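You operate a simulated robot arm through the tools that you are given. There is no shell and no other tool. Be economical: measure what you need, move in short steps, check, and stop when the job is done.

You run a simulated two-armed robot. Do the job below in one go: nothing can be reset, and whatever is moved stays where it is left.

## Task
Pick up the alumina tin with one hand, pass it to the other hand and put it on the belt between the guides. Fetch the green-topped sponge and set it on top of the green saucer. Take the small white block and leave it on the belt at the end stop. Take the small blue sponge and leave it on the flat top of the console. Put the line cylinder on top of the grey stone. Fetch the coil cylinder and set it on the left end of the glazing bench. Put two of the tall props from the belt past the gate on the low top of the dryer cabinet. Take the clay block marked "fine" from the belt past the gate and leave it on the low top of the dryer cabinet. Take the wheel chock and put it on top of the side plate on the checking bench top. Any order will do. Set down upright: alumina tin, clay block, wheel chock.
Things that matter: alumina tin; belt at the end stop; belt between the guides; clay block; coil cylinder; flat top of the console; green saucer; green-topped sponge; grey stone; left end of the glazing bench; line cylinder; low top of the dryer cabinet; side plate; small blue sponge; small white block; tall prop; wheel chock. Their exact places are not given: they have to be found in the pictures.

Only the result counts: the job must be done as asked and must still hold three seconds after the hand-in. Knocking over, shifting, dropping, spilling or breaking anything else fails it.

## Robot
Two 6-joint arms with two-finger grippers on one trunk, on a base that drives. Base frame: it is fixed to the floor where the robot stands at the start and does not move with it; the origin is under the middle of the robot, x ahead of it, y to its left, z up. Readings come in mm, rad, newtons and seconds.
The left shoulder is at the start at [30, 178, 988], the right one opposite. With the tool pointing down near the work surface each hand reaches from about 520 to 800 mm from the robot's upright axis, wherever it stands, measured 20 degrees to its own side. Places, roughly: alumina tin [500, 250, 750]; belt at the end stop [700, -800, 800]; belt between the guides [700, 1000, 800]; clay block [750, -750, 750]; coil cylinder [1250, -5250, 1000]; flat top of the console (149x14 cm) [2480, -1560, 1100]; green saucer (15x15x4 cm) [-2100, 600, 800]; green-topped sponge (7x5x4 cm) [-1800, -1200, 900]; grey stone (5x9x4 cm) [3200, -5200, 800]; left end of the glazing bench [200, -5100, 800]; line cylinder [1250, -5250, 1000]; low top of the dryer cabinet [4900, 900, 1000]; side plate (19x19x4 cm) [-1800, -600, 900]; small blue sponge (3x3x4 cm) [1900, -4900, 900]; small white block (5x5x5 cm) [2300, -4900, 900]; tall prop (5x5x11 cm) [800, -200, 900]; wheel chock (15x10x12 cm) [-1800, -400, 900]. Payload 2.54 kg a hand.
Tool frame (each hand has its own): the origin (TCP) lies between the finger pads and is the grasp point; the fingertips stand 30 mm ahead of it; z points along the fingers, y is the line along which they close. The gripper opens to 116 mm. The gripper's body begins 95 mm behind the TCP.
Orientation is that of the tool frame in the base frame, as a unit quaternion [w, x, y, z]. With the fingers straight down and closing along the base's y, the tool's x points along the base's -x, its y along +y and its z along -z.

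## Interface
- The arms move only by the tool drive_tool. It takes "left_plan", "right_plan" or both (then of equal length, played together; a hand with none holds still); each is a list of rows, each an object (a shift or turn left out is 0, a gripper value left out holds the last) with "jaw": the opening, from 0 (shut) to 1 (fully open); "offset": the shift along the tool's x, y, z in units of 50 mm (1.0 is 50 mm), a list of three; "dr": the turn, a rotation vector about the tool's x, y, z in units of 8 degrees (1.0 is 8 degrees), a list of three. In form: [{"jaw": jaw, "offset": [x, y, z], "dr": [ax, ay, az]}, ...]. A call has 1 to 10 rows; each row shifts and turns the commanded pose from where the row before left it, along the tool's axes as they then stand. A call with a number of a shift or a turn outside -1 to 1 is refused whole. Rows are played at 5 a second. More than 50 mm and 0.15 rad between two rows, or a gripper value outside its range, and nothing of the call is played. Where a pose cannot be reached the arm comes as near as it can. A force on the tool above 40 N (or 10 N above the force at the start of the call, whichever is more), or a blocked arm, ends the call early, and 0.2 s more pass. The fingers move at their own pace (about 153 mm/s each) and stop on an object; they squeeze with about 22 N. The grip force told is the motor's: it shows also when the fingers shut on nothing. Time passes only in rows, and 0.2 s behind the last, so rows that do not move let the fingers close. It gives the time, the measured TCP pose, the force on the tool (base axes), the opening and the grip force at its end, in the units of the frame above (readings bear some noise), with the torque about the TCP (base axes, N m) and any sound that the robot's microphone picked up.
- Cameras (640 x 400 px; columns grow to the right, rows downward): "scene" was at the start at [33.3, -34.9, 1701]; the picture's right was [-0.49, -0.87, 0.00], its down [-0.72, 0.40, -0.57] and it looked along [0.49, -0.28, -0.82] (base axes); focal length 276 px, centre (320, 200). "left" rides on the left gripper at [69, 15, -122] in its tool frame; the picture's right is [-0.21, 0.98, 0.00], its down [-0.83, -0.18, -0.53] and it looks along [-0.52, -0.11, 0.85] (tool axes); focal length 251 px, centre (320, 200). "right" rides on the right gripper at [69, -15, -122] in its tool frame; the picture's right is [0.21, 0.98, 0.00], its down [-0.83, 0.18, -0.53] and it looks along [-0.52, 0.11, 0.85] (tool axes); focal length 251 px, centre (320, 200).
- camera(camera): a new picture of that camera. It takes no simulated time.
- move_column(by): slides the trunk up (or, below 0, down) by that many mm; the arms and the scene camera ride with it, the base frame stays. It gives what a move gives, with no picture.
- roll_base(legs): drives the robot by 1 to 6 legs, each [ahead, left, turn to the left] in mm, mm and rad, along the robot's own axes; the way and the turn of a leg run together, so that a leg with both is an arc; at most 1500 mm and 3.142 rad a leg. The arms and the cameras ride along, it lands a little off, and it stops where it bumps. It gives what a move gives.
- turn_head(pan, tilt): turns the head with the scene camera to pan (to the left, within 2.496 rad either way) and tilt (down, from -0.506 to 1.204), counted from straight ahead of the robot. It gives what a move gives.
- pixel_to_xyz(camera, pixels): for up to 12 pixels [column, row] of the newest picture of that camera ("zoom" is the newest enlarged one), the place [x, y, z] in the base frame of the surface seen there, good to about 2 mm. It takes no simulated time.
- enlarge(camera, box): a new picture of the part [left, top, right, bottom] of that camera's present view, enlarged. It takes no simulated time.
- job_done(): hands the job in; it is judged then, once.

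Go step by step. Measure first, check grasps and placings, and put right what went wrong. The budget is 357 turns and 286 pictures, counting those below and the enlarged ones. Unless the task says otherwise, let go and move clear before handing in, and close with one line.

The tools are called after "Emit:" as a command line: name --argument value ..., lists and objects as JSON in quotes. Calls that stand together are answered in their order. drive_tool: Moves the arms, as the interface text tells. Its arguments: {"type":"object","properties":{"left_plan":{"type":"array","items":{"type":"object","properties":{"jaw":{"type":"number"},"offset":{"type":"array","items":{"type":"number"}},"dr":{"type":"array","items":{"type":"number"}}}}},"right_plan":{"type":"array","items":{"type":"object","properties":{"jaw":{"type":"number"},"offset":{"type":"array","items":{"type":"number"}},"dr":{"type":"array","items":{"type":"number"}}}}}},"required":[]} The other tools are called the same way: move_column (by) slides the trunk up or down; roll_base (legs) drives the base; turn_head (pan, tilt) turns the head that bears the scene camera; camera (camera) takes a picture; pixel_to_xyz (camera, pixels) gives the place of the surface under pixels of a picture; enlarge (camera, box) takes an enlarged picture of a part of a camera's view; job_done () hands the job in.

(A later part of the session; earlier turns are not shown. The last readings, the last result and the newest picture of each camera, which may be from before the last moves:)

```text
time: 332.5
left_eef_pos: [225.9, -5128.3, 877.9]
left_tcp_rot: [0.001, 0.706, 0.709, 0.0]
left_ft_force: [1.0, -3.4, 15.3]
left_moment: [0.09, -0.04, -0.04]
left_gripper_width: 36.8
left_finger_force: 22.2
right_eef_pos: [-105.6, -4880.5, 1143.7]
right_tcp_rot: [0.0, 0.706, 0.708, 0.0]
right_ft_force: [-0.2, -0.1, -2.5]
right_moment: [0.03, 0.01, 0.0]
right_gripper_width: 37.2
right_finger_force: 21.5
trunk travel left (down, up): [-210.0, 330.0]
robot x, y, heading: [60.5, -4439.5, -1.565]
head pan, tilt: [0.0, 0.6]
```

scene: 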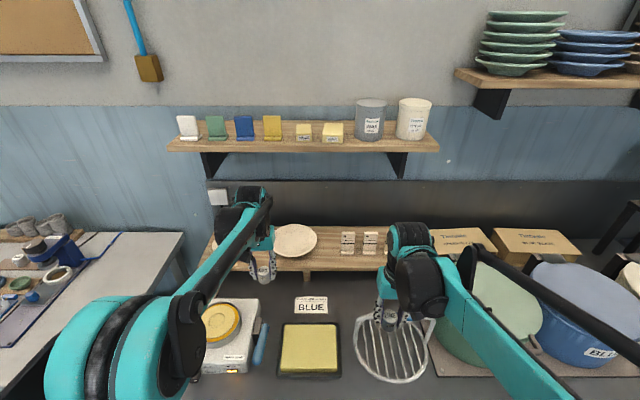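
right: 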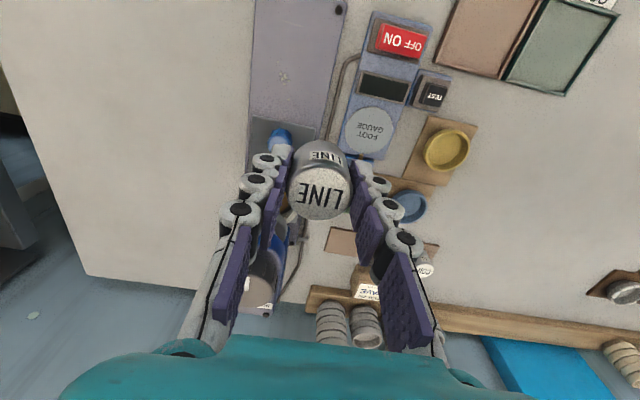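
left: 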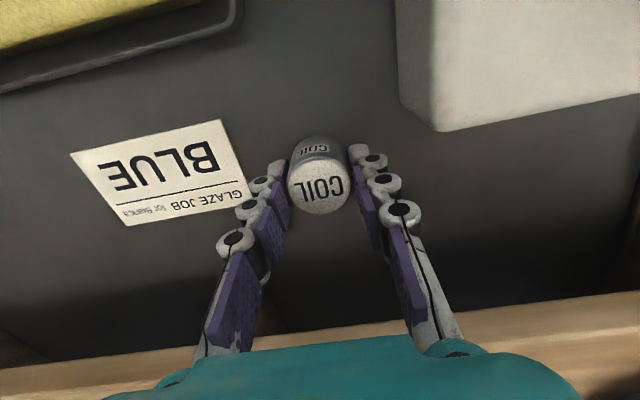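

Contact. Open modestly and rise.

Emit:
drive_tool --left_plan '[{"jaw": 0.42}, {"jaw": 0.46}, {"offset": [0, 0, 0]}, {"offset": [0, 0, -0.4]}, {"offset": [0, 0, -0.9]}, {"offset": [0, 0, -0.9]}, {"offset": [0, 0, -0.9]}, {"offset": [0, 0, -0.9]}, {"offset": [0, 0, -0.9]}]'

Emit:
camera --camera "left"

```text
time: 334.5
left_eef_pos: [224.2, -5129.2, 1124.8]
left_tcp_rot: [0.001, 0.705, 0.709, 0.001]
left_ft_force: [-0.4, -0.2, 0.1]
left_moment: [-0.01, 0.01, -0.02]
left_gripper_width: 53.4
left_finger_force: 0.1
right_eef_pos: [-106.5, -4881.1, 1142.8]
right_tcp_rot: [0.0, 0.706, 0.708, 0.0]
right_ft_force: [0.5, 0.5, -0.6]
right_moment: [-0.03, 0.01, -0.02]
right_gripper_width: 36.8
right_finger_force: 21.9
trunk travel left (down, up): [-210.0, 330.0]
robot x, y, heading: [59.6, -4440.6, -1.565]
head pan, tilt: [0.0, 0.6]
```

```text
157 pictures are left
```

left: 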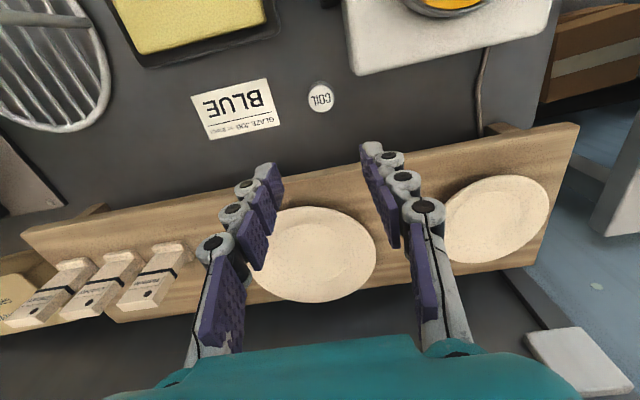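

COIL is in place. Retract, back off and drive to the setting bench (x≈3150).

Emit:
drive_tool --left_plan '[{"offset": [0.9, 0, 0]}, {"offset": [0.9, 0, 0]}, {"offset": [0.9, 0, 0]}, {"offset": [0.9, 0, 0]}, {"offset": [0.9, 0, 0]}]'

Emit:
roll_base --legs '[[-400, 0, 0], [0, 1500, 0], [0, 1450, 0]]'

Emit:
camera --camera "scene"

```text
time: 335.7
left_eef_pos: [223.1, -4902.6, 1126.1]
left_tcp_rot: [0.001, 0.706, 0.709, 0.0]
left_ft_force: [-0.1, 0.9, 0.5]
left_moment: [-0.08, 0.02, -0.02]
left_gripper_width: 53.5
left_finger_force: 0.1
right_eef_pos: [-105.3, -4879.1, 1143.0]
right_tcp_rot: [0.001, 0.706, 0.708, -0.001]
right_ft_force: [-0.4, 0.7, -1.2]
right_moment: [-0.02, 0.02, 0.0]
right_gripper_width: 36.9
right_finger_force: 21.6
trunk travel left (down, up): [-210.0, 330.0]
robot x, y, heading: [64.6, -4441.6, -1.569]
head pan, tilt: [0.0, 0.6]
```

```text
time: 352.1
left_eef_pos: [3168.5, -4575.7, 1124.5]
left_tcp_rot: [0.001, 0.721, 0.693, -0.001]
left_ft_force: [-0.1, 0.2, -0.3]
left_moment: [-0.02, 0.02, -0.03]
left_gripper_width: 53.3
left_finger_force: 0.1
right_eef_pos: [2841.2, -4538.5, 1143.4]
right_tcp_rot: [-0.001, 0.722, 0.692, -0.001]
right_ft_force: [0.1, 0.2, -0.3]
right_moment: [-0.02, 0.0, 0.01]
right_gripper_width: 36.8
right_finger_force: 21.7
trunk travel left (down, up): [-210.0, 330.0]
robot x, y, heading: [3028.8, -4105.5, -1.611]
head pan, tilt: [0.0, 0.6]
```

```text
156 pictures are left
```

scene: 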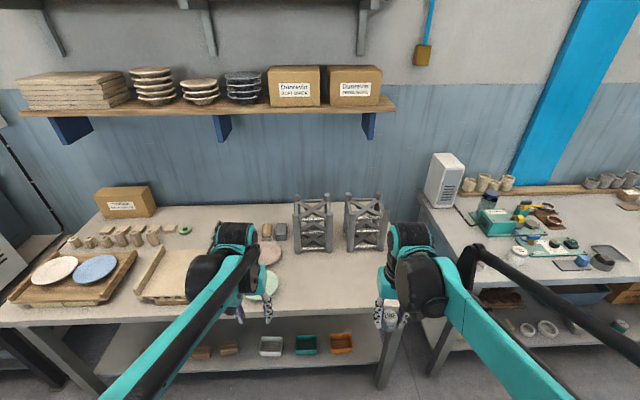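

Emit:
enlarge --camera "scene" --box '[120, 180, 320, 320]'

Emit:
pixel_to_xyz --camera "scene" --pixels '[[279, 230], [279, 238], [267, 230], [185, 230], [270, 255], [300, 270], [280, 222], [246, 330]]'

```text
2.86 times, centred on (220, 250) of scene
```

zoom: 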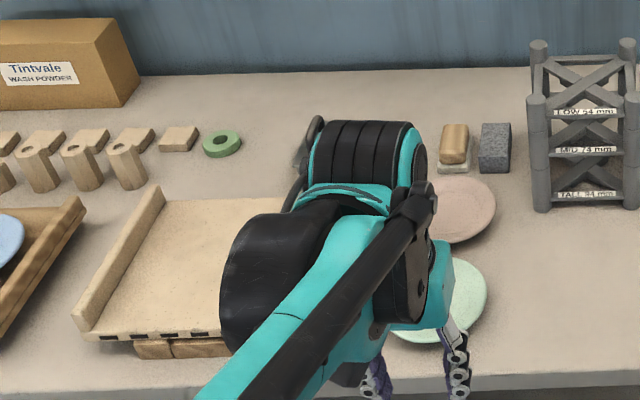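

```text
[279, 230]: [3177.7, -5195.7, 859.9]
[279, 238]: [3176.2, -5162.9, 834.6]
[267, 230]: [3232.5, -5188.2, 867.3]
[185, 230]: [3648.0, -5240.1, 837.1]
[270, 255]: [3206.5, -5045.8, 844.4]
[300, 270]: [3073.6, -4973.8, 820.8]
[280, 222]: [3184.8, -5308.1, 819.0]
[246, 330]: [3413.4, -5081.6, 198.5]
```

Grey stone at (3177,−5197), top z≈860. Drive so the right hand (LINE) reaches it.

Emit:
roll_base --legs '[[0, 0, 0.041], [400, 298, 0]]'

Emit:
drive_tool --right_plan '[{"offset": [-0.8, 0, 0]}, {"offset": [-0.8, 0, 0]}, {"offset": [-0.8, 0, 0]}, {"offset": [-0.8, 0, 0]}]'

Emit:
camera --camera "right"

Emit:
camera --camera "scene"

```text
time: 355.5
left_eef_pos: [3485.3, -4974.1, 1124.0]
left_tcp_rot: [0.001, 0.709, 0.705, -0.001]
left_ft_force: [0.5, 0.3, 0.2]
left_moment: [0.01, 0.04, 0.01]
left_gripper_width: 53.6
left_finger_force: 0.0
right_eef_pos: [3155.1, -4947.9, 1142.2]
right_tcp_rot: [-0.001, 0.71, 0.704, -0.001]
right_ft_force: [0.8, -0.3, -0.9]
right_moment: [0.01, 0.03, -0.01]
right_gripper_width: 36.7
right_finger_force: 22.1
trunk travel left (down, up): [-210.0, 330.0]
robot x, y, heading: [3323.0, -4504.2, -1.583]
head pan, tilt: [0.0, 0.6]
```

```text
time: 356.5
left_eef_pos: [3484.7, -4974.4, 1124.7]
left_tcp_rot: [0.001, 0.709, 0.705, 0.001]
left_ft_force: [0.1, -0.7, 0.0]
left_moment: [0.04, -0.05, 0.01]
left_gripper_width: 53.3
left_finger_force: 0.1
right_eef_pos: [3153.0, -5108.9, 1140.9]
right_tcp_rot: [-0.001, 0.71, 0.704, 0.0]
right_ft_force: [0.3, -0.6, -1.3]
right_moment: [0.01, -0.02, -0.01]
right_gripper_width: 36.7
right_finger_force: 22.0
trunk travel left (down, up): [-210.0, 330.0]
robot x, y, heading: [3323.8, -4506.5, -1.573]
head pan, tilt: [0.0, 0.6]
```

```text
154 pictures are left
```

right: 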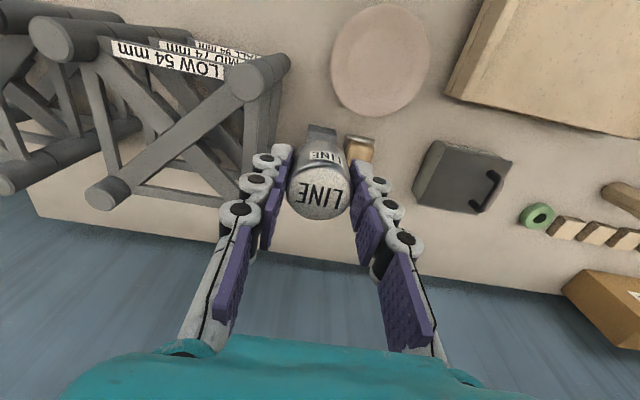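

```text
153 pictures are left
```

scene: 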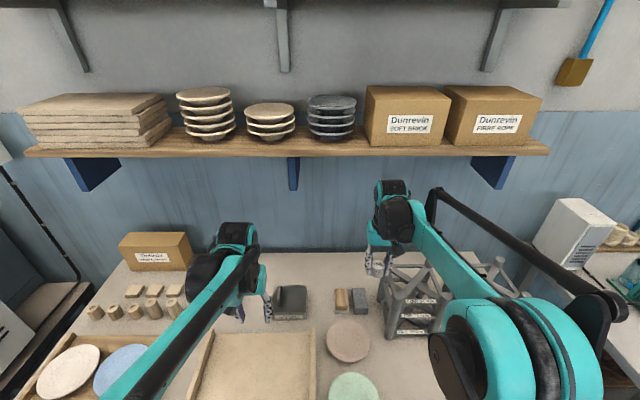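

Emit:
pixel_to_xyz --camera "right" --pixels '[[270, 70], [285, 62], [110, 190], [130, 185], [355, 155], [320, 132], [250, 170]]'

Emit:
enlarge --camera "scene" --box '[310, 260, 450, 350]'

Emit:
pixel_to_xyz --camera "zoom" --pixels '[[225, 160], [200, 150], [252, 150], [225, 135], [225, 190], [225, 205], [150, 160], [175, 160], [320, 190], [340, 70], [205, 185], [248, 185]]'

```text
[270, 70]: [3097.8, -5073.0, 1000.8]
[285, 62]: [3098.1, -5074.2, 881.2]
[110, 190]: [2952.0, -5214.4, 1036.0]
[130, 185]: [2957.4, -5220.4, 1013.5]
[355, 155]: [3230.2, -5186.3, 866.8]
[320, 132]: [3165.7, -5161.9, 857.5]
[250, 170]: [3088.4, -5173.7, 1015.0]
```

```text
4.44 times, centred on (380, 305) of scene
```

zoom: 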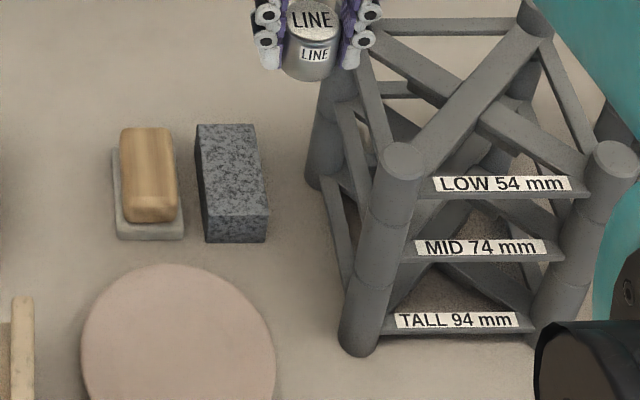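

```text
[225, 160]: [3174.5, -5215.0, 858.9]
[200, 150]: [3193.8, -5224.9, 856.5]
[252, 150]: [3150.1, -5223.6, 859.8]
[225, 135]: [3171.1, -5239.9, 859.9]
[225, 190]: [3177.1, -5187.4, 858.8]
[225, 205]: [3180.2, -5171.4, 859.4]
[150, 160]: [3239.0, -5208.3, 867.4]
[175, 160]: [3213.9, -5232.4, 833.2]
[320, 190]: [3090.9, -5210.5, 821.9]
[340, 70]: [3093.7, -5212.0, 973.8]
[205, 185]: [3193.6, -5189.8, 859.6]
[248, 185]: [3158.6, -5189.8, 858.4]
```

Stone top centre (3174,−5203), z 859, but the rack (to z 1036, x≤3115) is close to the gripper's wide side. Yaw the right hand 80° clockwise first.

Emit:
drive_tool --right_plan '[{"dr": [0, 0, 1]}, {"dr": [0, 0, 1]}, {"dr": [0, 0, 1]}, {"dr": [0, 0, 1]}, {"dr": [0, 0, 1]}, {"dr": [0, 0, 1]}, {"dr": [0, 0, 1]}, {"dr": [0, 0, 1]}, {"dr": [0, 0, 1]}, {"dr": [0, 0, 1]}]'

Emit:
camera --camera "right"

```text
time: 358.7
left_eef_pos: [3483.6, -4972.5, 1124.6]
left_tcp_rot: [0.002, 0.709, 0.705, -0.001]
left_ft_force: [-0.6, -0.4, -0.5]
left_moment: [-0.01, 0.0, 0.0]
left_gripper_width: 53.3
left_finger_force: 0.0
right_eef_pos: [3153.1, -5108.2, 1143.0]
right_tcp_rot: [0.0, 0.997, 0.081, -0.001]
right_ft_force: [-0.1, 0.7, -0.7]
right_moment: [-0.02, -0.01, 0.0]
right_gripper_width: 37.2
right_finger_force: 21.7
trunk travel left (down, up): [-210.0, 330.0]
robot x, y, heading: [3324.7, -4509.3, -1.577]
head pan, tilt: [0.0, 0.6]
```

```text
151 pictures are left
```

right: 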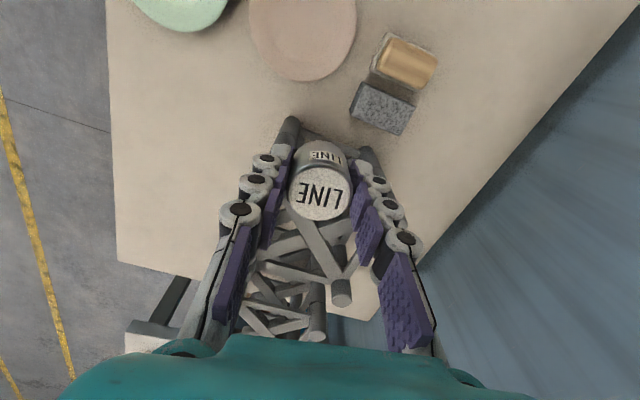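

Emit:
drive_tool --right_plan '[{"offset": [0.1, 0.95, 0]}, {"offset": [0.05, 0.97, 0]}, {"offset": [0, 0.03, 0.9]}, {"offset": [0, 0, 0.9]}]'

Emit:
camera --camera "right"

Emit:
enlarge --camera "scene" --box '[300, 200, 480, 340]'

```text
time: 359.7
left_eef_pos: [3484.2, -4974.1, 1123.2]
left_tcp_rot: [0.0, 0.709, 0.705, 0.0]
left_ft_force: [0.6, -0.2, -0.9]
left_moment: [0.06, -0.02, -0.03]
left_gripper_width: 53.4
left_finger_force: 0.1
right_eef_pos: [3176.7, -5204.0, 1051.9]
right_tcp_rot: [-0.001, 0.997, 0.082, 0.0]
right_ft_force: [-0.5, 0.3, -2.2]
right_moment: [0.05, -0.03, 0.05]
right_gripper_width: 36.9
right_finger_force: 22.0
trunk travel left (down, up): [-210.0, 330.0]
robot x, y, heading: [3327.7, -4509.5, -1.578]
head pan, tilt: [0.0, 0.6]
```

```text
150 pictures are left
```

right: 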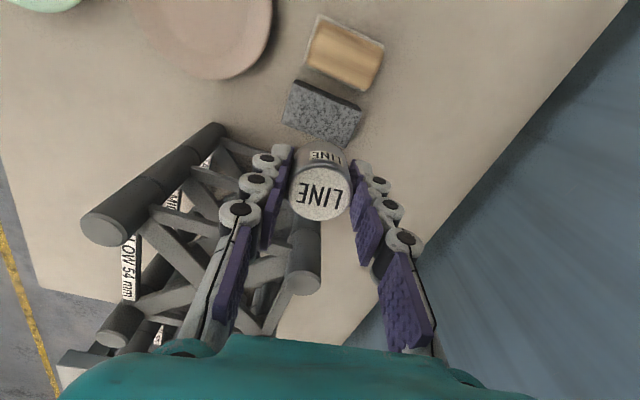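

```text
2.86 times, centred on (390, 270) of scene
```

zoom: 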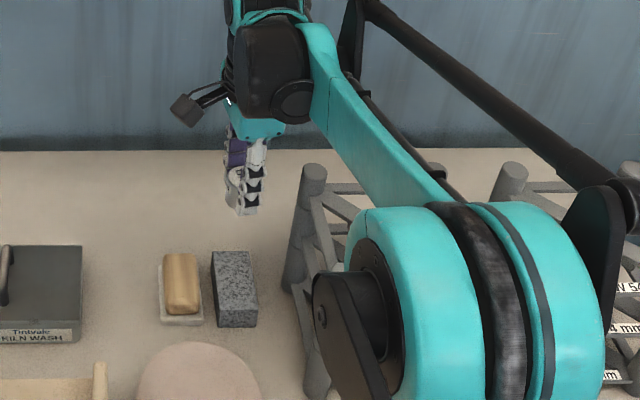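

Emit:
pixel_to_xyz --camera "right" --pixels '[[322, 112], [300, 85], [358, 108], [285, 118], [325, 125], [310, 280], [300, 230]]'

```text
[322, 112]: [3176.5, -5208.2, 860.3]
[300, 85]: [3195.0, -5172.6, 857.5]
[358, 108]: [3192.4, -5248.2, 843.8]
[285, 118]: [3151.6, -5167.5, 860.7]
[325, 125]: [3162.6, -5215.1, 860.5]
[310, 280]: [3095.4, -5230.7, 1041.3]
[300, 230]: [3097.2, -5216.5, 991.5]
```

Aligned with the stone. Descend.

Emit:
drive_tool --right_plan '[{"offset": [-0.04, 0.06, 0.9]}, {"offset": [0, 0, 0.9]}, {"offset": [0, 0, 0.9]}, {"offset": [0, 0, 0.2]}]'

Emit:
camera --camera "right"

```text
time: 360.7
left_eef_pos: [3484.4, -4972.1, 1124.6]
left_tcp_rot: [0.002, 0.709, 0.706, 0.001]
left_ft_force: [1.3, 0.8, 0.3]
left_moment: [-0.01, 0.02, -0.03]
left_gripper_width: 53.4
left_finger_force: 0.0
right_eef_pos: [3173.6, -5205.3, 906.5]
right_tcp_rot: [0.001, 0.996, 0.084, 0.0]
right_ft_force: [0.2, 0.3, -1.1]
right_moment: [-0.05, -0.03, 0.02]
right_gripper_width: 36.7
right_finger_force: 22.1
trunk travel left (down, up): [-210.0, 330.0]
robot x, y, heading: [3324.9, -4508.7, -1.581]
head pan, tilt: [0.0, 0.6]
```

```text
148 pictures are left
```

right: 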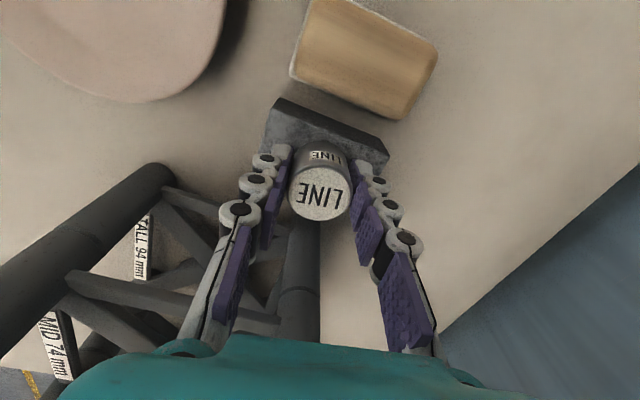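

Emit:
drive_tool --right_plan '[{"offset": [0, 0, 0.08]}, {"offset": [0, 0, 0.06]}, {"offset": [0, 0, 0.06]}]'

```text
time: 361.5
left_eef_pos: [3484.2, -4973.1, 1125.6]
left_tcp_rot: [0.001, 0.709, 0.705, 0.0]
left_ft_force: [0.2, 0.0, 1.2]
left_moment: [0.0, -0.01, 0.02]
left_gripper_width: 53.7
left_finger_force: 0.1
right_eef_pos: [3174.3, -5206.7, 896.6]
right_tcp_rot: [0.001, 0.997, 0.083, 0.0]
right_ft_force: [-0.1, -0.2, -1.4]
right_moment: [-0.01, 0.02, 0.01]
right_gripper_width: 37.0
right_finger_force: 22.2
trunk travel left (down, up): [-210.0, 330.0]
robot x, y, heading: [3323.7, -4508.2, -1.58]
head pan, tilt: [0.0, 0.6]
```

Emit:
drive_tool --right_plan '[{"offset": [0, 0, 0.04]}, {"offset": [0, 0, 0.04]}]'

```text
time: 362.1
left_eef_pos: [3483.8, -4973.0, 1125.4]
left_tcp_rot: [0.001, 0.709, 0.705, 0.001]
left_ft_force: [0.2, -0.4, -0.4]
left_moment: [0.01, 0.0, 0.01]
left_gripper_width: 53.5
left_finger_force: 0.1
right_eef_pos: [3174.6, -5204.2, 894.3]
right_tcp_rot: [0.001, 0.997, 0.083, -0.001]
right_ft_force: [-2.1, -5.6, 15.2]
right_moment: [-0.18, 0.09, 0.02]
right_gripper_width: 37.2
right_finger_force: 21.9
trunk travel left (down, up): [-210.0, 330.0]
robot x, y, heading: [3326.0, -4508.1, -1.58]
head pan, tilt: [0.0, 0.6]
```

On the stone (15 N). Release and rise.

Emit:
drive_tool --right_plan '[{"jaw": 0.42}, {"jaw": 0.48}, {"offset": [0, 0, 0]}, {"offset": [0, 0, -0.3]}, {"offset": [0, 0, -0.9]}, {"offset": [0, 0, -0.9]}, {"offset": [0, 0, -0.9]}, {"offset": [0, 0, -0.9]}, {"offset": [0, 0, -0.9]}]'

Emit:
camera --camera "right"

Emit:
enlarge --camera "scene" --box '[300, 230, 460, 340]'

```text
time: 364.1
left_eef_pos: [3484.0, -4971.3, 1125.0]
left_tcp_rot: [0.002, 0.709, 0.705, 0.0]
left_ft_force: [0.1, 0.3, -0.3]
left_moment: [0.0, -0.03, 0.0]
left_gripper_width: 53.6
left_finger_force: 0.1
right_eef_pos: [3174.8, -5203.4, 1135.8]
right_tcp_rot: [-0.001, 0.996, 0.084, 0.0]
right_ft_force: [-0.5, 0.3, 0.0]
right_moment: [-0.05, -0.03, 0.02]
right_gripper_width: 55.5
right_finger_force: 0.1
trunk travel left (down, up): [-210.0, 330.0]
robot x, y, heading: [3320.6, -4507.5, -1.576]
head pan, tilt: [0.0, 0.6]
```

```text
147 pictures are left
```

right: 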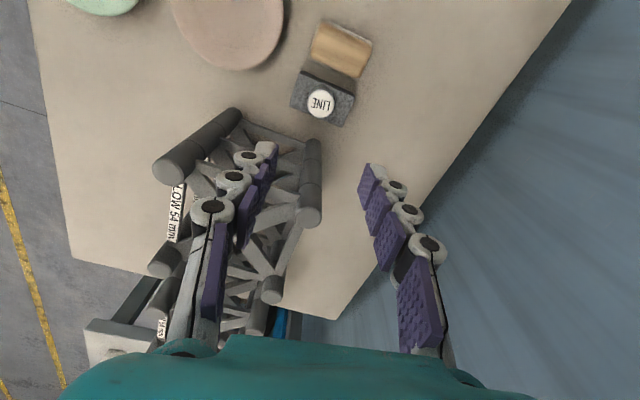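

```text
3.64 times, centred on (380, 285) of scene
```

zoom: 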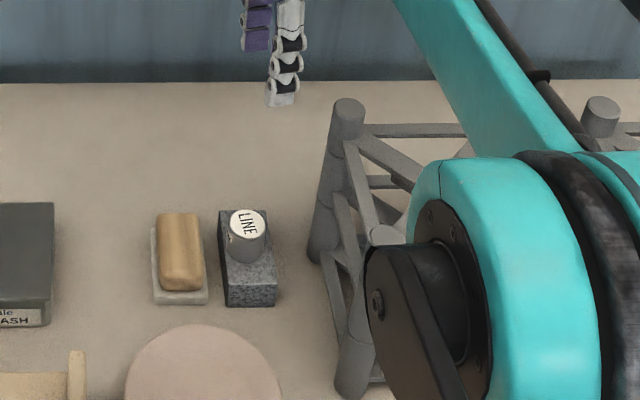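

LINE stands on the grey stone. Retract, undo the yaw, and move to the middle bench for the white block and blue sponge.

Emit:
drive_tool --right_plan '[{"offset": [0.14, -0.88, -0.1]}, {"offset": [0.14, -0.88, -0.1]}, {"offset": [0.14, -0.88, 0]}, {"offset": [0.14, -0.88, 0]}, {"offset": [0.14, -0.88, 0]}]'

Emit:
drive_tool --right_plan '[{"dr": [0, 0, -1]}, {"dr": [0, 0, -1]}, {"dr": [0, 0, -1]}, {"dr": [0, 0, -1]}, {"dr": [0, 0, -1]}, {"dr": [0, 0, -1]}, {"dr": [0, 0, -1]}, {"dr": [0, 0, -1]}, {"dr": [0, 0, -1]}, {"dr": [0, 0, -1], "jaw": 0.6}]'

Emit:
roll_base --legs '[[-300, 0, 0.008], [0, -1215, 0]]'

Emit:
camera --camera "scene"

```text
time: 365.3
left_eef_pos: [3484.3, -4971.0, 1126.4]
left_tcp_rot: [0.001, 0.708, 0.706, 0.001]
left_ft_force: [0.1, 0.8, -0.3]
left_moment: [-0.01, 0.02, 0.0]
left_gripper_width: 53.3
left_finger_force: 0.1
right_eef_pos: [3173.6, -4979.9, 1143.9]
right_tcp_rot: [0.001, 0.996, 0.084, -0.001]
right_ft_force: [0.6, 1.1, 0.8]
right_moment: [-0.02, 0.0, 0.01]
right_gripper_width: 55.4
right_finger_force: 0.0
trunk travel left (down, up): [-210.0, 330.0]
robot x, y, heading: [3322.7, -4506.0, -1.579]
head pan, tilt: [0.0, 0.6]
```

```text
time: 367.5
left_eef_pos: [3483.7, -4972.5, 1124.6]
left_tcp_rot: [0.001, 0.709, 0.706, 0.0]
left_ft_force: [-0.6, -0.6, 0.0]
left_moment: [-0.02, 0.01, 0.0]
left_gripper_width: 53.5
left_finger_force: 0.0
right_eef_pos: [3173.0, -4982.7, 1143.0]
right_tcp_rot: [0.001, 0.709, 0.705, 0.0]
right_ft_force: [-0.1, -0.5, 0.0]
right_moment: [0.02, -0.01, -0.01]
right_gripper_width: 69.5
right_finger_force: 0.0
trunk travel left (down, up): [-210.0, 330.0]
robot x, y, heading: [3324.4, -4503.9, -1.58]
head pan, tilt: [0.0, 0.6]
```

```text
time: 375.2
left_eef_pos: [2295.8, -4678.9, 1125.3]
left_tcp_rot: [0.001, 0.701, 0.713, 0.0]
left_ft_force: [0.1, -0.4, -0.3]
left_moment: [0.02, 0.02, 0.02]
left_gripper_width: 53.3
left_finger_force: 0.1
right_eef_pos: [1985.2, -4696.2, 1142.1]
right_tcp_rot: [0.0, 0.701, 0.713, 0.001]
right_ft_force: [0.0, -0.5, -0.3]
right_moment: [-0.02, -0.02, 0.0]
right_gripper_width: 69.9
right_finger_force: 0.0
trunk travel left (down, up): [-210.0, 330.0]
robot x, y, heading: [2123.5, -4217.9, -1.556]
head pan, tilt: [0.0, 0.6]
```

```text
145 pictures are left
```

scene: 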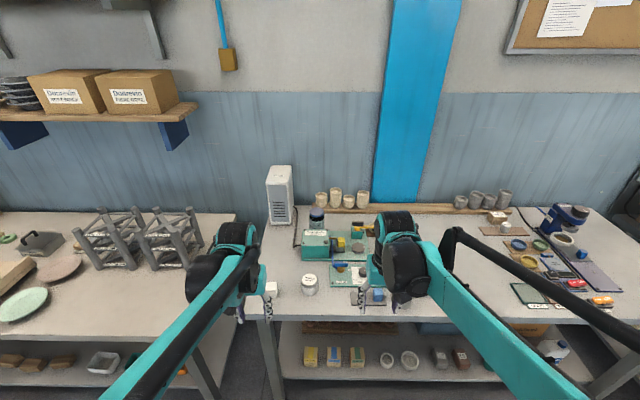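

Emit:
enlarge --camera "scene" --box '[240, 200, 440, 320]'

Emit:
camera --camera "right"

Emit:
camera --camera "left"

```text
3.20 times, centred on (340, 260) of scene
```

zoom: 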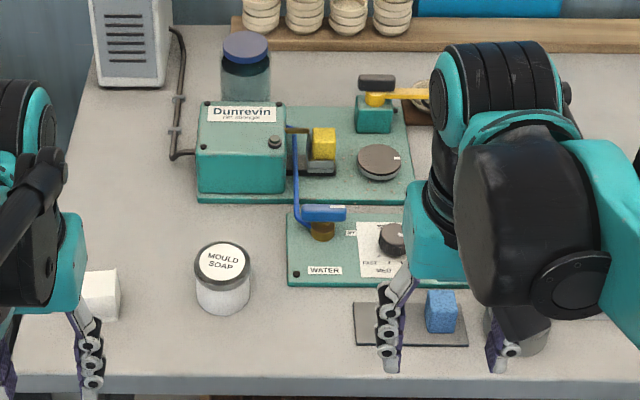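

```text
143 pictures are left
```

right: 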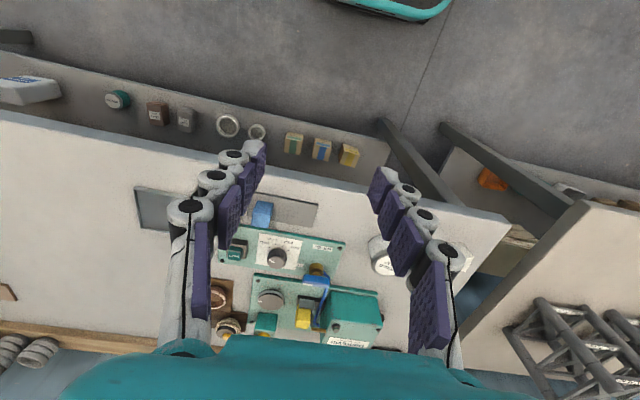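

```text
142 pictures are left
```

left: 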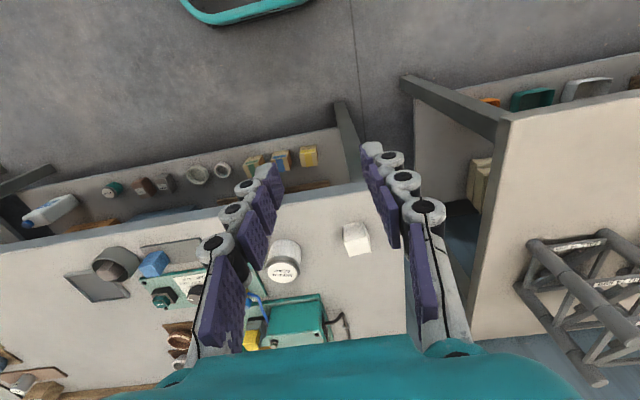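

Emit:
pixel_to_xyz --camera "left" --pixels '[[357, 232], [356, 247], [345, 240], [368, 240], [356, 226], [285, 250]]'

Emit:
pixel_to_xyz --camera "right" --pixels '[[262, 211], [262, 222], [253, 215], [272, 213], [300, 210], [150, 205]]'

```text
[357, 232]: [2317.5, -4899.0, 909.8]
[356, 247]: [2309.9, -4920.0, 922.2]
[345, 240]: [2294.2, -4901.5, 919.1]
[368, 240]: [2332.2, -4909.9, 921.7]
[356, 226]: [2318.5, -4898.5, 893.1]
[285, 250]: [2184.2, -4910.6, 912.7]
```

```text
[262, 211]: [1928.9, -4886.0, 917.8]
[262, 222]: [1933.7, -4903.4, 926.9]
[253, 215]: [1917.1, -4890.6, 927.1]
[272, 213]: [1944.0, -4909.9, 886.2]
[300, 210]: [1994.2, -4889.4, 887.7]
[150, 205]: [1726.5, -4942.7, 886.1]
```

Bring both hands above the white block and the blue sponge.

Emit:
drive_tool --left_plan '[{"offset": [-0.8, 0.045, 0.25], "jaw": 0.65}, {"offset": [-0.8, 0.045, 0.25]}, {"offset": [-0.8, 0.045, 0.25]}, {"offset": [-0.8, 0.045, 0.25]}, {"offset": [-0.8, 0.045, 0.25]}, {"offset": [-0.8, 0.045, 0.25]}]' --right_plan '[{"offset": [-0.69, -0.2, 0.31], "jaw": 0.5}, {"offset": [-0.69, -0.2, 0.31]}, {"offset": [-0.69, -0.2, 0.31]}, {"offset": [-0.69, -0.2, 0.31]}, {"offset": [-0.69, -0.2, 0.31]}, {"offset": [-0.69, -0.2, 0.31]}]'

Emit:
camera --camera "left"

Emit:
camera --camera "right"

```text
time: 376.6
left_eef_pos: [2313.7, -4921.6, 1051.2]
left_tcp_rot: [0.0, 0.7, 0.714, 0.001]
left_ft_force: [0.2, -1.4, -0.2]
left_moment: [0.07, -0.01, 0.01]
left_gripper_width: 75.1
left_finger_force: 0.1
right_eef_pos: [1926.6, -4907.8, 1046.6]
right_tcp_rot: [0.0, 0.701, 0.713, 0.001]
right_ft_force: [0.0, -0.2, 0.5]
right_moment: [0.06, 0.01, -0.01]
right_gripper_width: 57.8
right_finger_force: 0.1
trunk travel left (down, up): [-210.0, 330.0]
robot x, y, heading: [2123.7, -4215.0, -1.555]
head pan, tilt: [0.0, 0.6]
```

```text
141 pictures are left
```

left: 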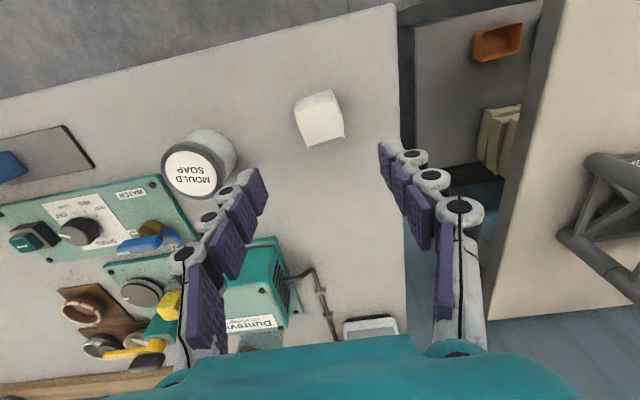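

```text
140 pictures are left
```

right: 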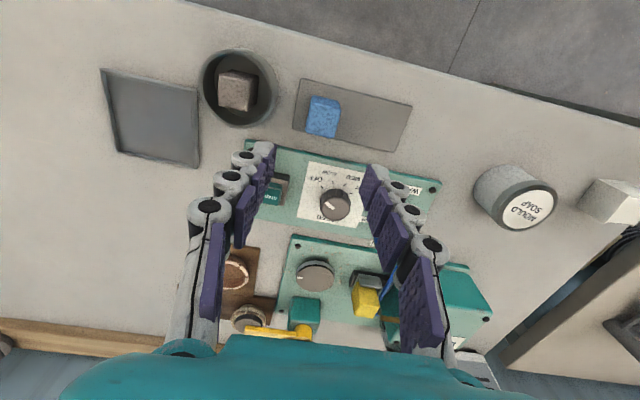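

Emit:
pixel_to_xyz --camera "left" --pixels '[[322, 130], [305, 138], [340, 132], [300, 103], [333, 98], [306, 145], [345, 138]]'

Emit:
pixel_to_xyz --camera "right" --pixels '[[321, 124], [309, 130], [335, 130], [310, 100], [340, 103], [308, 133], [336, 136], [275, 90], [310, 155]]'

Emit:
enlarge --camera "right" --box '[280, 70, 380, 160]'

Emit:
enlarge --camera "left" --box '[270, 70, 370, 160]'

```text
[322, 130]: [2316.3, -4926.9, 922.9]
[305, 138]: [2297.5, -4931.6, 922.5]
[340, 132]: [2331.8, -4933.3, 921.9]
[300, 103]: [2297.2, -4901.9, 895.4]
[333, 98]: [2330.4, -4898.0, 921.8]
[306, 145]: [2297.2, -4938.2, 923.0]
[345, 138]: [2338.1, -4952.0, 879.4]
```

```text
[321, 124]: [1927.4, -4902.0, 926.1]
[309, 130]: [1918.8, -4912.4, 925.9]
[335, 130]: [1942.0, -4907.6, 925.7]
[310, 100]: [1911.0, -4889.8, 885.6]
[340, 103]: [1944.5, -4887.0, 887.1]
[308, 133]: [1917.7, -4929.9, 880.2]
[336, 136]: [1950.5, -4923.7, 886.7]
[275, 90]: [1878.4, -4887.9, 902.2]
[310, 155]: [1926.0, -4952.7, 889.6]
```

```text
4.44 times, centred on (330, 115) of right
```

zoom: 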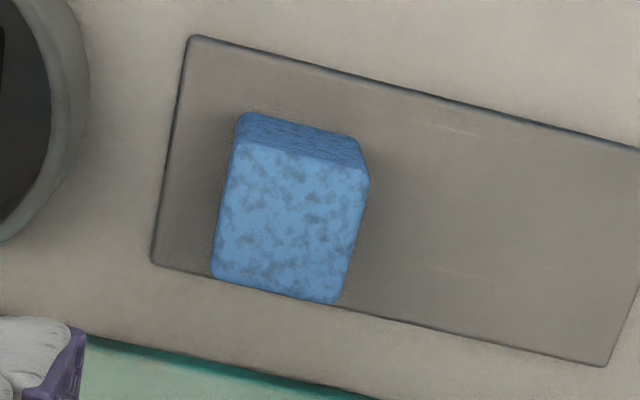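

```text
4.44 times, centred on (320, 115) of left
```

zoom: 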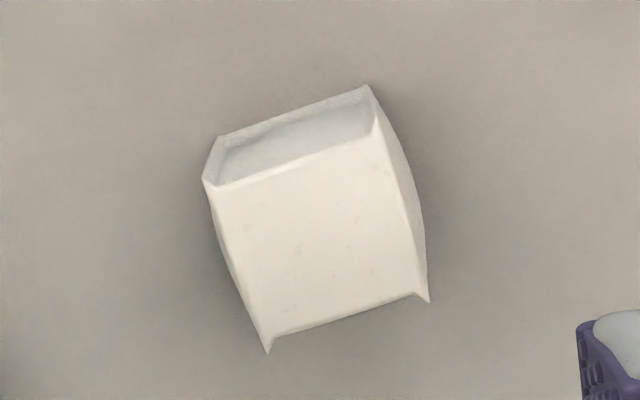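

Both identified. Descend: left to z 912, right (narrower opening because of the cup) to z 919.

Emit:
drive_tool --left_plan '[{"offset": [0.04, 0.02, 0.9]}, {"offset": [0, 0, 0.9]}, {"offset": [0, 0, 0.5]}]' --right_plan '[{"offset": [0.14, 0.05, 0.8], "jaw": 0.41}, {"offset": [0, 0, 0.8]}, {"offset": [0, 0, 0.5]}]'

Emit:
camera --camera "right"

Emit:
camera --camera "left"

```text
time: 377.4
left_eef_pos: [2315.6, -4918.4, 935.1]
left_tcp_rot: [0.001, 0.7, 0.714, 0.0]
left_ft_force: [-0.4, -0.3, -0.9]
left_moment: [0.01, 0.0, -0.03]
left_gripper_width: 75.2
left_finger_force: 0.1
right_eef_pos: [1928.4, -4896.8, 943.9]
right_tcp_rot: [0.0, 0.702, 0.712, 0.0]
right_ft_force: [-1.2, -1.4, -0.1]
right_moment: [0.05, -0.01, 0.0]
right_gripper_width: 47.4
right_finger_force: 0.0
trunk travel left (down, up): [-210.0, 330.0]
robot x, y, heading: [2124.6, -4218.8, -1.557]
head pan, tilt: [0.0, 0.6]
```

```text
137 pictures are left
```

right: 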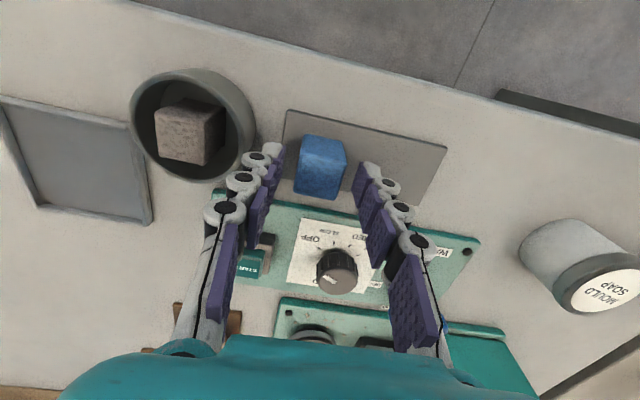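

```text
136 pictures are left
```

left: 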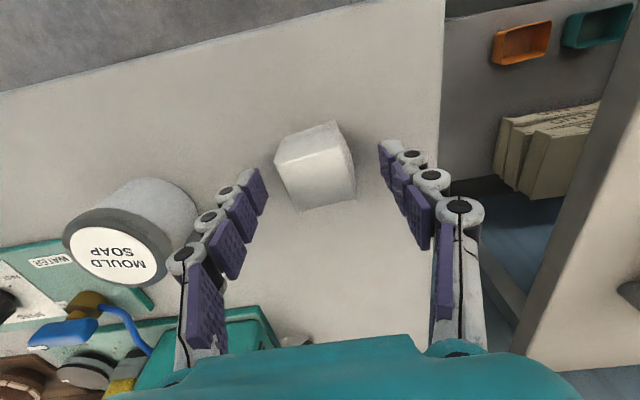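

Emit:
drive_tool --left_plan '[{"offset": [0, 0, 0.46]}, {"jaw": 0.3}, {"jaw": 0}, {"jaw": 0}, {"jaw": 0}]' --right_plan '[{"offset": [-0.08, 0, 0.48]}, {"jaw": 0.2}, {"jaw": 0}, {"jaw": 0}, {"jaw": 0}]'

Emit:
drive_tool --left_plan '[{"offset": [0, 0, -0.4]}, {"offset": [0, 0, -0.8]}, {"offset": [0, 0, -0.9]}, {"offset": [0, 0, -0.9]}]' --right_plan '[{"offset": [0, 0, -0.4]}, {"offset": [0, 0, -0.8]}, {"offset": [0, 0, -0.9]}, {"offset": [0, 0, -0.9]}]'

Emit:
camera --camera "right"

Emit:
camera --camera "left"

```text
time: 378.6
left_eef_pos: [2316.9, -4916.8, 912.5]
left_tcp_rot: [0.002, 0.701, 0.713, 0.0]
left_ft_force: [-0.2, -0.1, -0.7]
left_moment: [-0.01, 0.0, 0.0]
left_gripper_width: 47.0
left_finger_force: 21.7
right_eef_pos: [1929.4, -4901.3, 922.1]
right_tcp_rot: [0.0, 0.702, 0.713, 0.0]
right_ft_force: [-0.2, -0.1, -0.5]
right_moment: [-0.01, 0.07, 0.0]
right_gripper_width: 28.6
right_finger_force: 21.5
trunk travel left (down, up): [-210.0, 330.0]
robot x, y, heading: [2127.9, -4222.3, -1.556]
head pan, tilt: [0.0, 0.6]
```

```text
time: 379.6
left_eef_pos: [2311.8, -4917.0, 1066.1]
left_tcp_rot: [0.002, 0.701, 0.713, 0.0]
left_ft_force: [-0.3, 0.0, -0.2]
left_moment: [-0.02, 0.02, -0.02]
left_gripper_width: 47.0
left_finger_force: 22.0
right_eef_pos: [1931.4, -4899.1, 1075.1]
right_tcp_rot: [0.0, 0.701, 0.713, -0.001]
right_ft_force: [-0.2, 0.2, 0.1]
right_moment: [-0.02, -0.05, -0.02]
right_gripper_width: 28.5
right_finger_force: 21.9
trunk travel left (down, up): [-210.0, 330.0]
robot x, y, heading: [2122.8, -4214.5, -1.555]
head pan, tilt: [0.0, 0.6]
```

```text
135 pictures are left
```

right: 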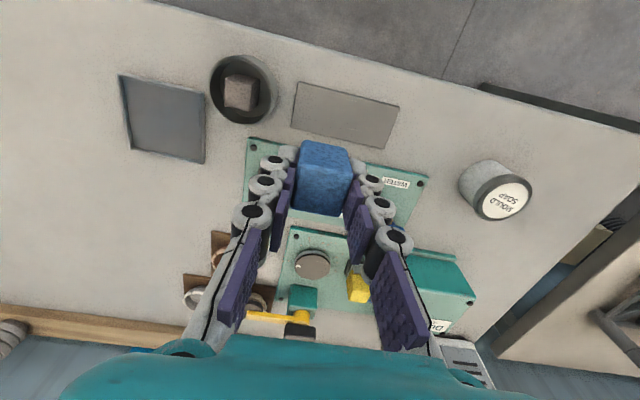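

```text
134 pictures are left
```

left: 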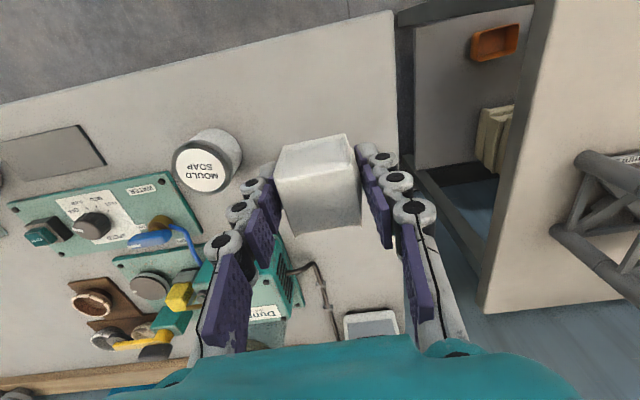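

Both held. Back off, turn round, raise the trunk and approach the console for a look.

Emit:
roll_base --legs '[[-900, 0, 0], [0, 0, 3.13], [0, -580, 0], [500, 0, 0]]'

Emit:
move_column --by 170

Emit:
turn_head --pan 0.0 --tilt 0.6

Emit:
camera --camera "scene"

```text
time: 397.1
left_eef_pos: [2454.3, -2126.5, 1065.6]
left_tcp_rot: [0.001, 0.726, -0.688, 0.0]
left_ft_force: [0.4, 0.8, -0.7]
left_moment: [0.0, 0.02, 0.0]
left_gripper_width: 47.2
left_finger_force: 21.7
right_eef_pos: [2835.1, -2129.8, 1073.0]
right_tcp_rot: [-0.001, 0.725, -0.689, 0.0]
right_ft_force: [0.4, -0.3, -0.7]
right_moment: [-0.03, -0.01, -0.01]
right_gripper_width: 28.4
right_finger_force: 21.9
trunk travel left (down, up): [-210.0, 330.0]
robot x, y, heading: [2666.2, -2819.8, 1.62]
head pan, tilt: [0.0, 0.6]
```

```text
time: 399.0
left_eef_pos: [2453.5, -2125.9, 1235.1]
left_tcp_rot: [0.0, 0.726, -0.688, -0.002]
left_ft_force: [-0.1, -0.1, -0.2]
left_moment: [0.0, 0.01, -0.02]
left_gripper_width: 47.6
left_finger_force: 22.0
right_eef_pos: [2835.0, -2129.8, 1242.3]
right_tcp_rot: [-0.001, 0.725, -0.689, 0.001]
right_ft_force: [-0.7, 0.5, -0.7]
right_moment: [-0.01, -0.03, -0.01]
right_gripper_width: 28.3
right_finger_force: 21.9
trunk travel left (down, up): [-380.0, 160.0]
robot x, y, heading: [2668.0, -2816.7, 1.623]
head pan, tilt: [0.0, 0.6]
```

```text
time: 399.6
left_eef_pos: [2454.9, -2126.8, 1233.8]
left_tcp_rot: [0.0, 0.726, -0.688, -0.001]
left_ft_force: [0.8, -0.2, -0.8]
left_moment: [-0.01, -0.01, -0.01]
left_gripper_width: 47.1
left_finger_force: 21.5
right_eef_pos: [2835.6, -2129.0, 1243.9]
right_tcp_rot: [-0.001, 0.725, -0.688, 0.001]
right_ft_force: [0.4, -0.1, 0.6]
right_moment: [-0.01, -0.02, 0.0]
right_gripper_width: 28.8
right_finger_force: 21.6
trunk travel left (down, up): [-380.0, 160.0]
robot x, y, heading: [2665.5, -2822.5, 1.621]
head pan, tilt: [0.0, 0.6]
```

```text
133 pictures are left
```

scene: 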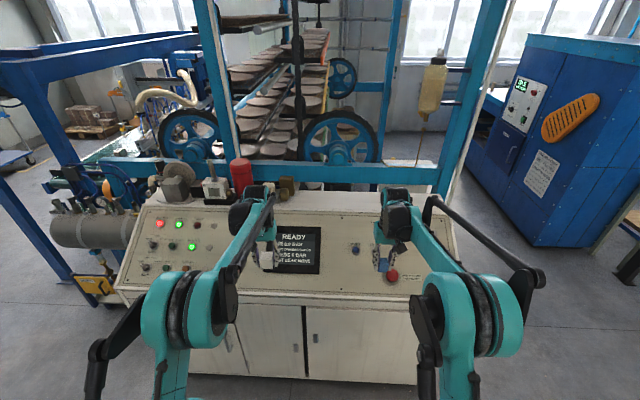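

Emit:
enlarge --camera "scene" --box '[130, 140, 470, 260]'

Emit:
pixel_to_xyz --camera "zoom" --pixels '[[400, 95], [400, 110], [440, 92], [440, 110], [350, 100], [570, 105], [590, 110], [300, 85], [210, 70], [400, 80], [420, 130], [520, 90]]'

```text
1.88 times, centred on (300, 200) of scene
```

zoom: 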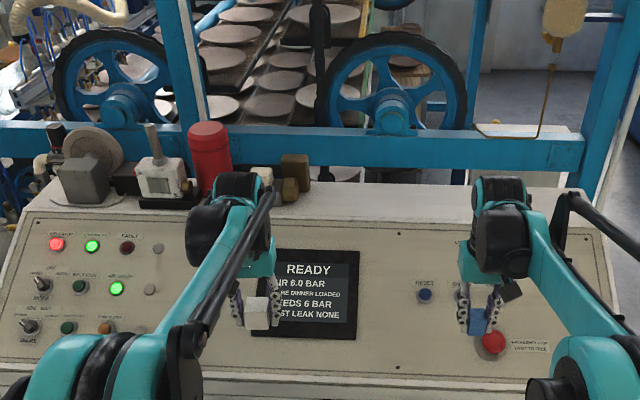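

```text
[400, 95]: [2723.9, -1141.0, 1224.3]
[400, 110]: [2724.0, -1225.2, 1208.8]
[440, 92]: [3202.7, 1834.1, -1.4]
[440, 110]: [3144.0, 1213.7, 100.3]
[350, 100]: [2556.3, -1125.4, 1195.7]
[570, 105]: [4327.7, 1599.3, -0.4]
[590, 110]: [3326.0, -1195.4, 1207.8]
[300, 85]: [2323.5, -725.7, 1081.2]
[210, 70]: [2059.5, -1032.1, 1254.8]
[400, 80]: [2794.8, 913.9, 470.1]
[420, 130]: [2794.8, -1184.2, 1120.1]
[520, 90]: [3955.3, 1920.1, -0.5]
```

Emit:
pixel_to_xyz --camera "zoom" --pixels '[[400, 178], [400, 185], [400, 190], [400, 196], [400, 202], [400, 208], [400, 215], [400, 225], [440, 195], [350, 195], [580, 200], [400, 170]]'

```text
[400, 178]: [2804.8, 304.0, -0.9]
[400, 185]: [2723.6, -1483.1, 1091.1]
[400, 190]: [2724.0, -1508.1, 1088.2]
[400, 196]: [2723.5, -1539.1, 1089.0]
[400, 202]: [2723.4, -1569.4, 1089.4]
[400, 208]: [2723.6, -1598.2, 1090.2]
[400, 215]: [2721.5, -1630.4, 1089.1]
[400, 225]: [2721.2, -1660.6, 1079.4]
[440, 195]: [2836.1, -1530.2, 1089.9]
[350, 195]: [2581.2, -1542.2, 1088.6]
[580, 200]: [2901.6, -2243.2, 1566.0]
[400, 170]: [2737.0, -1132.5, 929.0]
```

Flat top z≈1089, y −1635…−1485; target (2800,−1595). Retract the left hand (clear of the red cylinder), straighten heading and drive in.

Emit:
drive_tool --left_plan '[{"offset": [0.9, 0, 0]}, {"offset": [0.9, 0, 0]}, {"offset": [0.9, 0, 0]}, {"offset": [0.9, 0, 0]}, {"offset": [0.9, 0, 0]}]'

Emit:
roll_base --legs '[[0, 0, -0.05], [0, 65, 0], [400, 0, 0]]'

Emit:
camera --camera "right"

Emit:
camera --camera "scene"

```text
time: 400.8
left_eef_pos: [2465.5, -2352.7, 1236.2]
left_tcp_rot: [0.0, 0.726, -0.688, -0.002]
left_ft_force: [0.2, -0.4, 0.0]
left_moment: [0.0, 0.01, -0.04]
left_gripper_width: 47.5
left_finger_force: 22.4
right_eef_pos: [2835.8, -2132.1, 1245.3]
right_tcp_rot: [-0.001, 0.724, -0.69, -0.001]
right_ft_force: [0.0, -0.8, 1.0]
right_moment: [0.05, 0.02, 0.0]
right_gripper_width: 28.3
right_finger_force: 21.7
trunk travel left (down, up): [-380.0, 160.0]
robot x, y, heading: [2666.9, -2820.2, 1.621]
head pan, tilt: [0.0, 0.6]
```

```text
time: 404.3
left_eef_pos: [2429.8, -1937.2, 1235.6]
left_tcp_rot: [0.0, -0.705, 0.709, 0.001]
left_ft_force: [-0.6, 0.9, -1.1]
left_moment: [-0.02, 0.0, -0.03]
left_gripper_width: 47.3
left_finger_force: 22.3
right_eef_pos: [2813.3, -1736.8, 1244.4]
right_tcp_rot: [0.002, -0.705, 0.709, 0.0]
right_ft_force: [-0.3, 0.8, -0.1]
right_moment: [0.0, 0.03, 0.0]
right_gripper_width: 28.4
right_finger_force: 22.0
trunk travel left (down, up): [-380.0, 160.0]
robot x, y, heading: [2606.2, -2415.5, 1.57]
head pan, tilt: [0.0, 0.6]
```

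```text
131 pictures are left
```

right: 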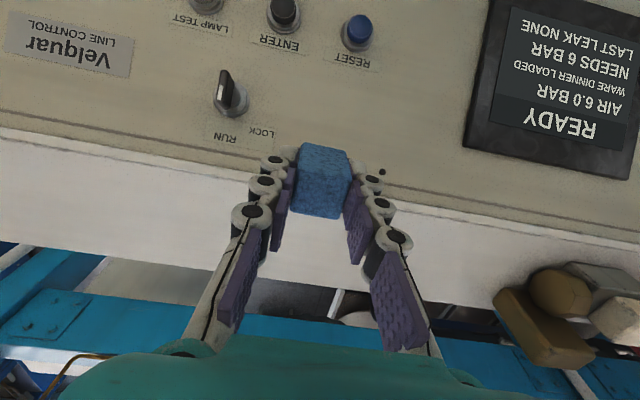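

```text
130 pictures are left
```

scene: 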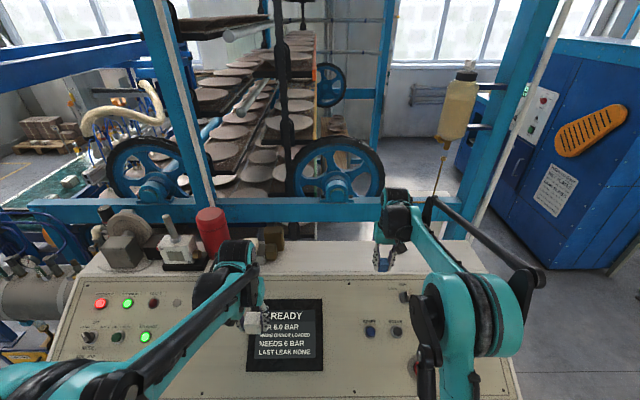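

Advance base 100 mm, then arm 50 mm, and lower.

Emit:
roll_base --legs '[[100, 0, 0]]'

Emit:
drive_tool --right_plan '[{"offset": [-0.5, 0, 0]}, {"offset": [-0.5, 0, 0]}, {"offset": [0, 0, 0.8]}, {"offset": [0, 0, 0.8]}]'

Emit:
camera --camera "right"

```text
time: 405.5
left_eef_pos: [2430.4, -1833.1, 1235.8]
left_tcp_rot: [-0.001, -0.705, 0.709, 0.0]
left_ft_force: [0.2, 1.5, -0.9]
left_moment: [-0.01, 0.0, -0.01]
left_gripper_width: 47.1
left_finger_force: 22.2
right_eef_pos: [2812.3, -1635.1, 1244.0]
right_tcp_rot: [0.0, -0.704, 0.71, -0.001]
right_ft_force: [-0.2, -0.6, -0.2]
right_moment: [-0.04, 0.03, 0.02]
right_gripper_width: 28.5
right_finger_force: 22.3
trunk travel left (down, up): [-380.0, 160.0]
robot x, y, heading: [2600.6, -2314.1, 1.566]
head pan, tilt: [0.0, 0.6]
```

```text
time: 406.5
left_eef_pos: [2430.7, -1833.3, 1234.1]
left_tcp_rot: [-0.001, -0.705, 0.709, 0.001]
left_ft_force: [0.0, 0.1, -0.6]
left_moment: [-0.02, 0.0, 0.0]
left_gripper_width: 47.1
left_finger_force: 21.9
right_eef_pos: [2813.7, -1583.3, 1161.0]
right_tcp_rot: [0.0, -0.705, 0.71, 0.0]
right_ft_force: [-0.1, 0.6, -0.1]
right_moment: [-0.03, -0.02, -0.01]
right_gripper_width: 28.5
right_finger_force: 21.7
trunk travel left (down, up): [-380.0, 160.0]
robot x, y, heading: [2603.9, -2312.9, 1.564]
head pan, tilt: [0.0, 0.6]
```

```text
129 pictures are left
```

right: 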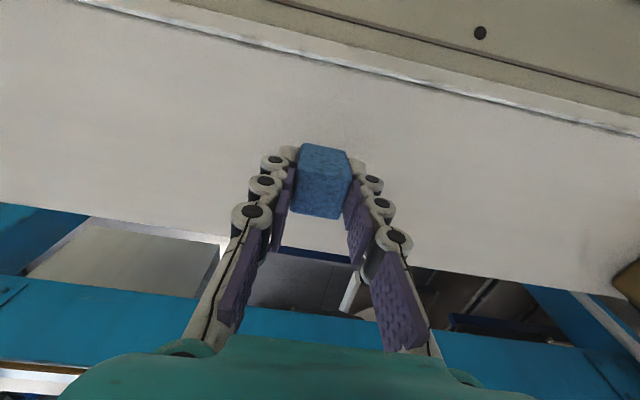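

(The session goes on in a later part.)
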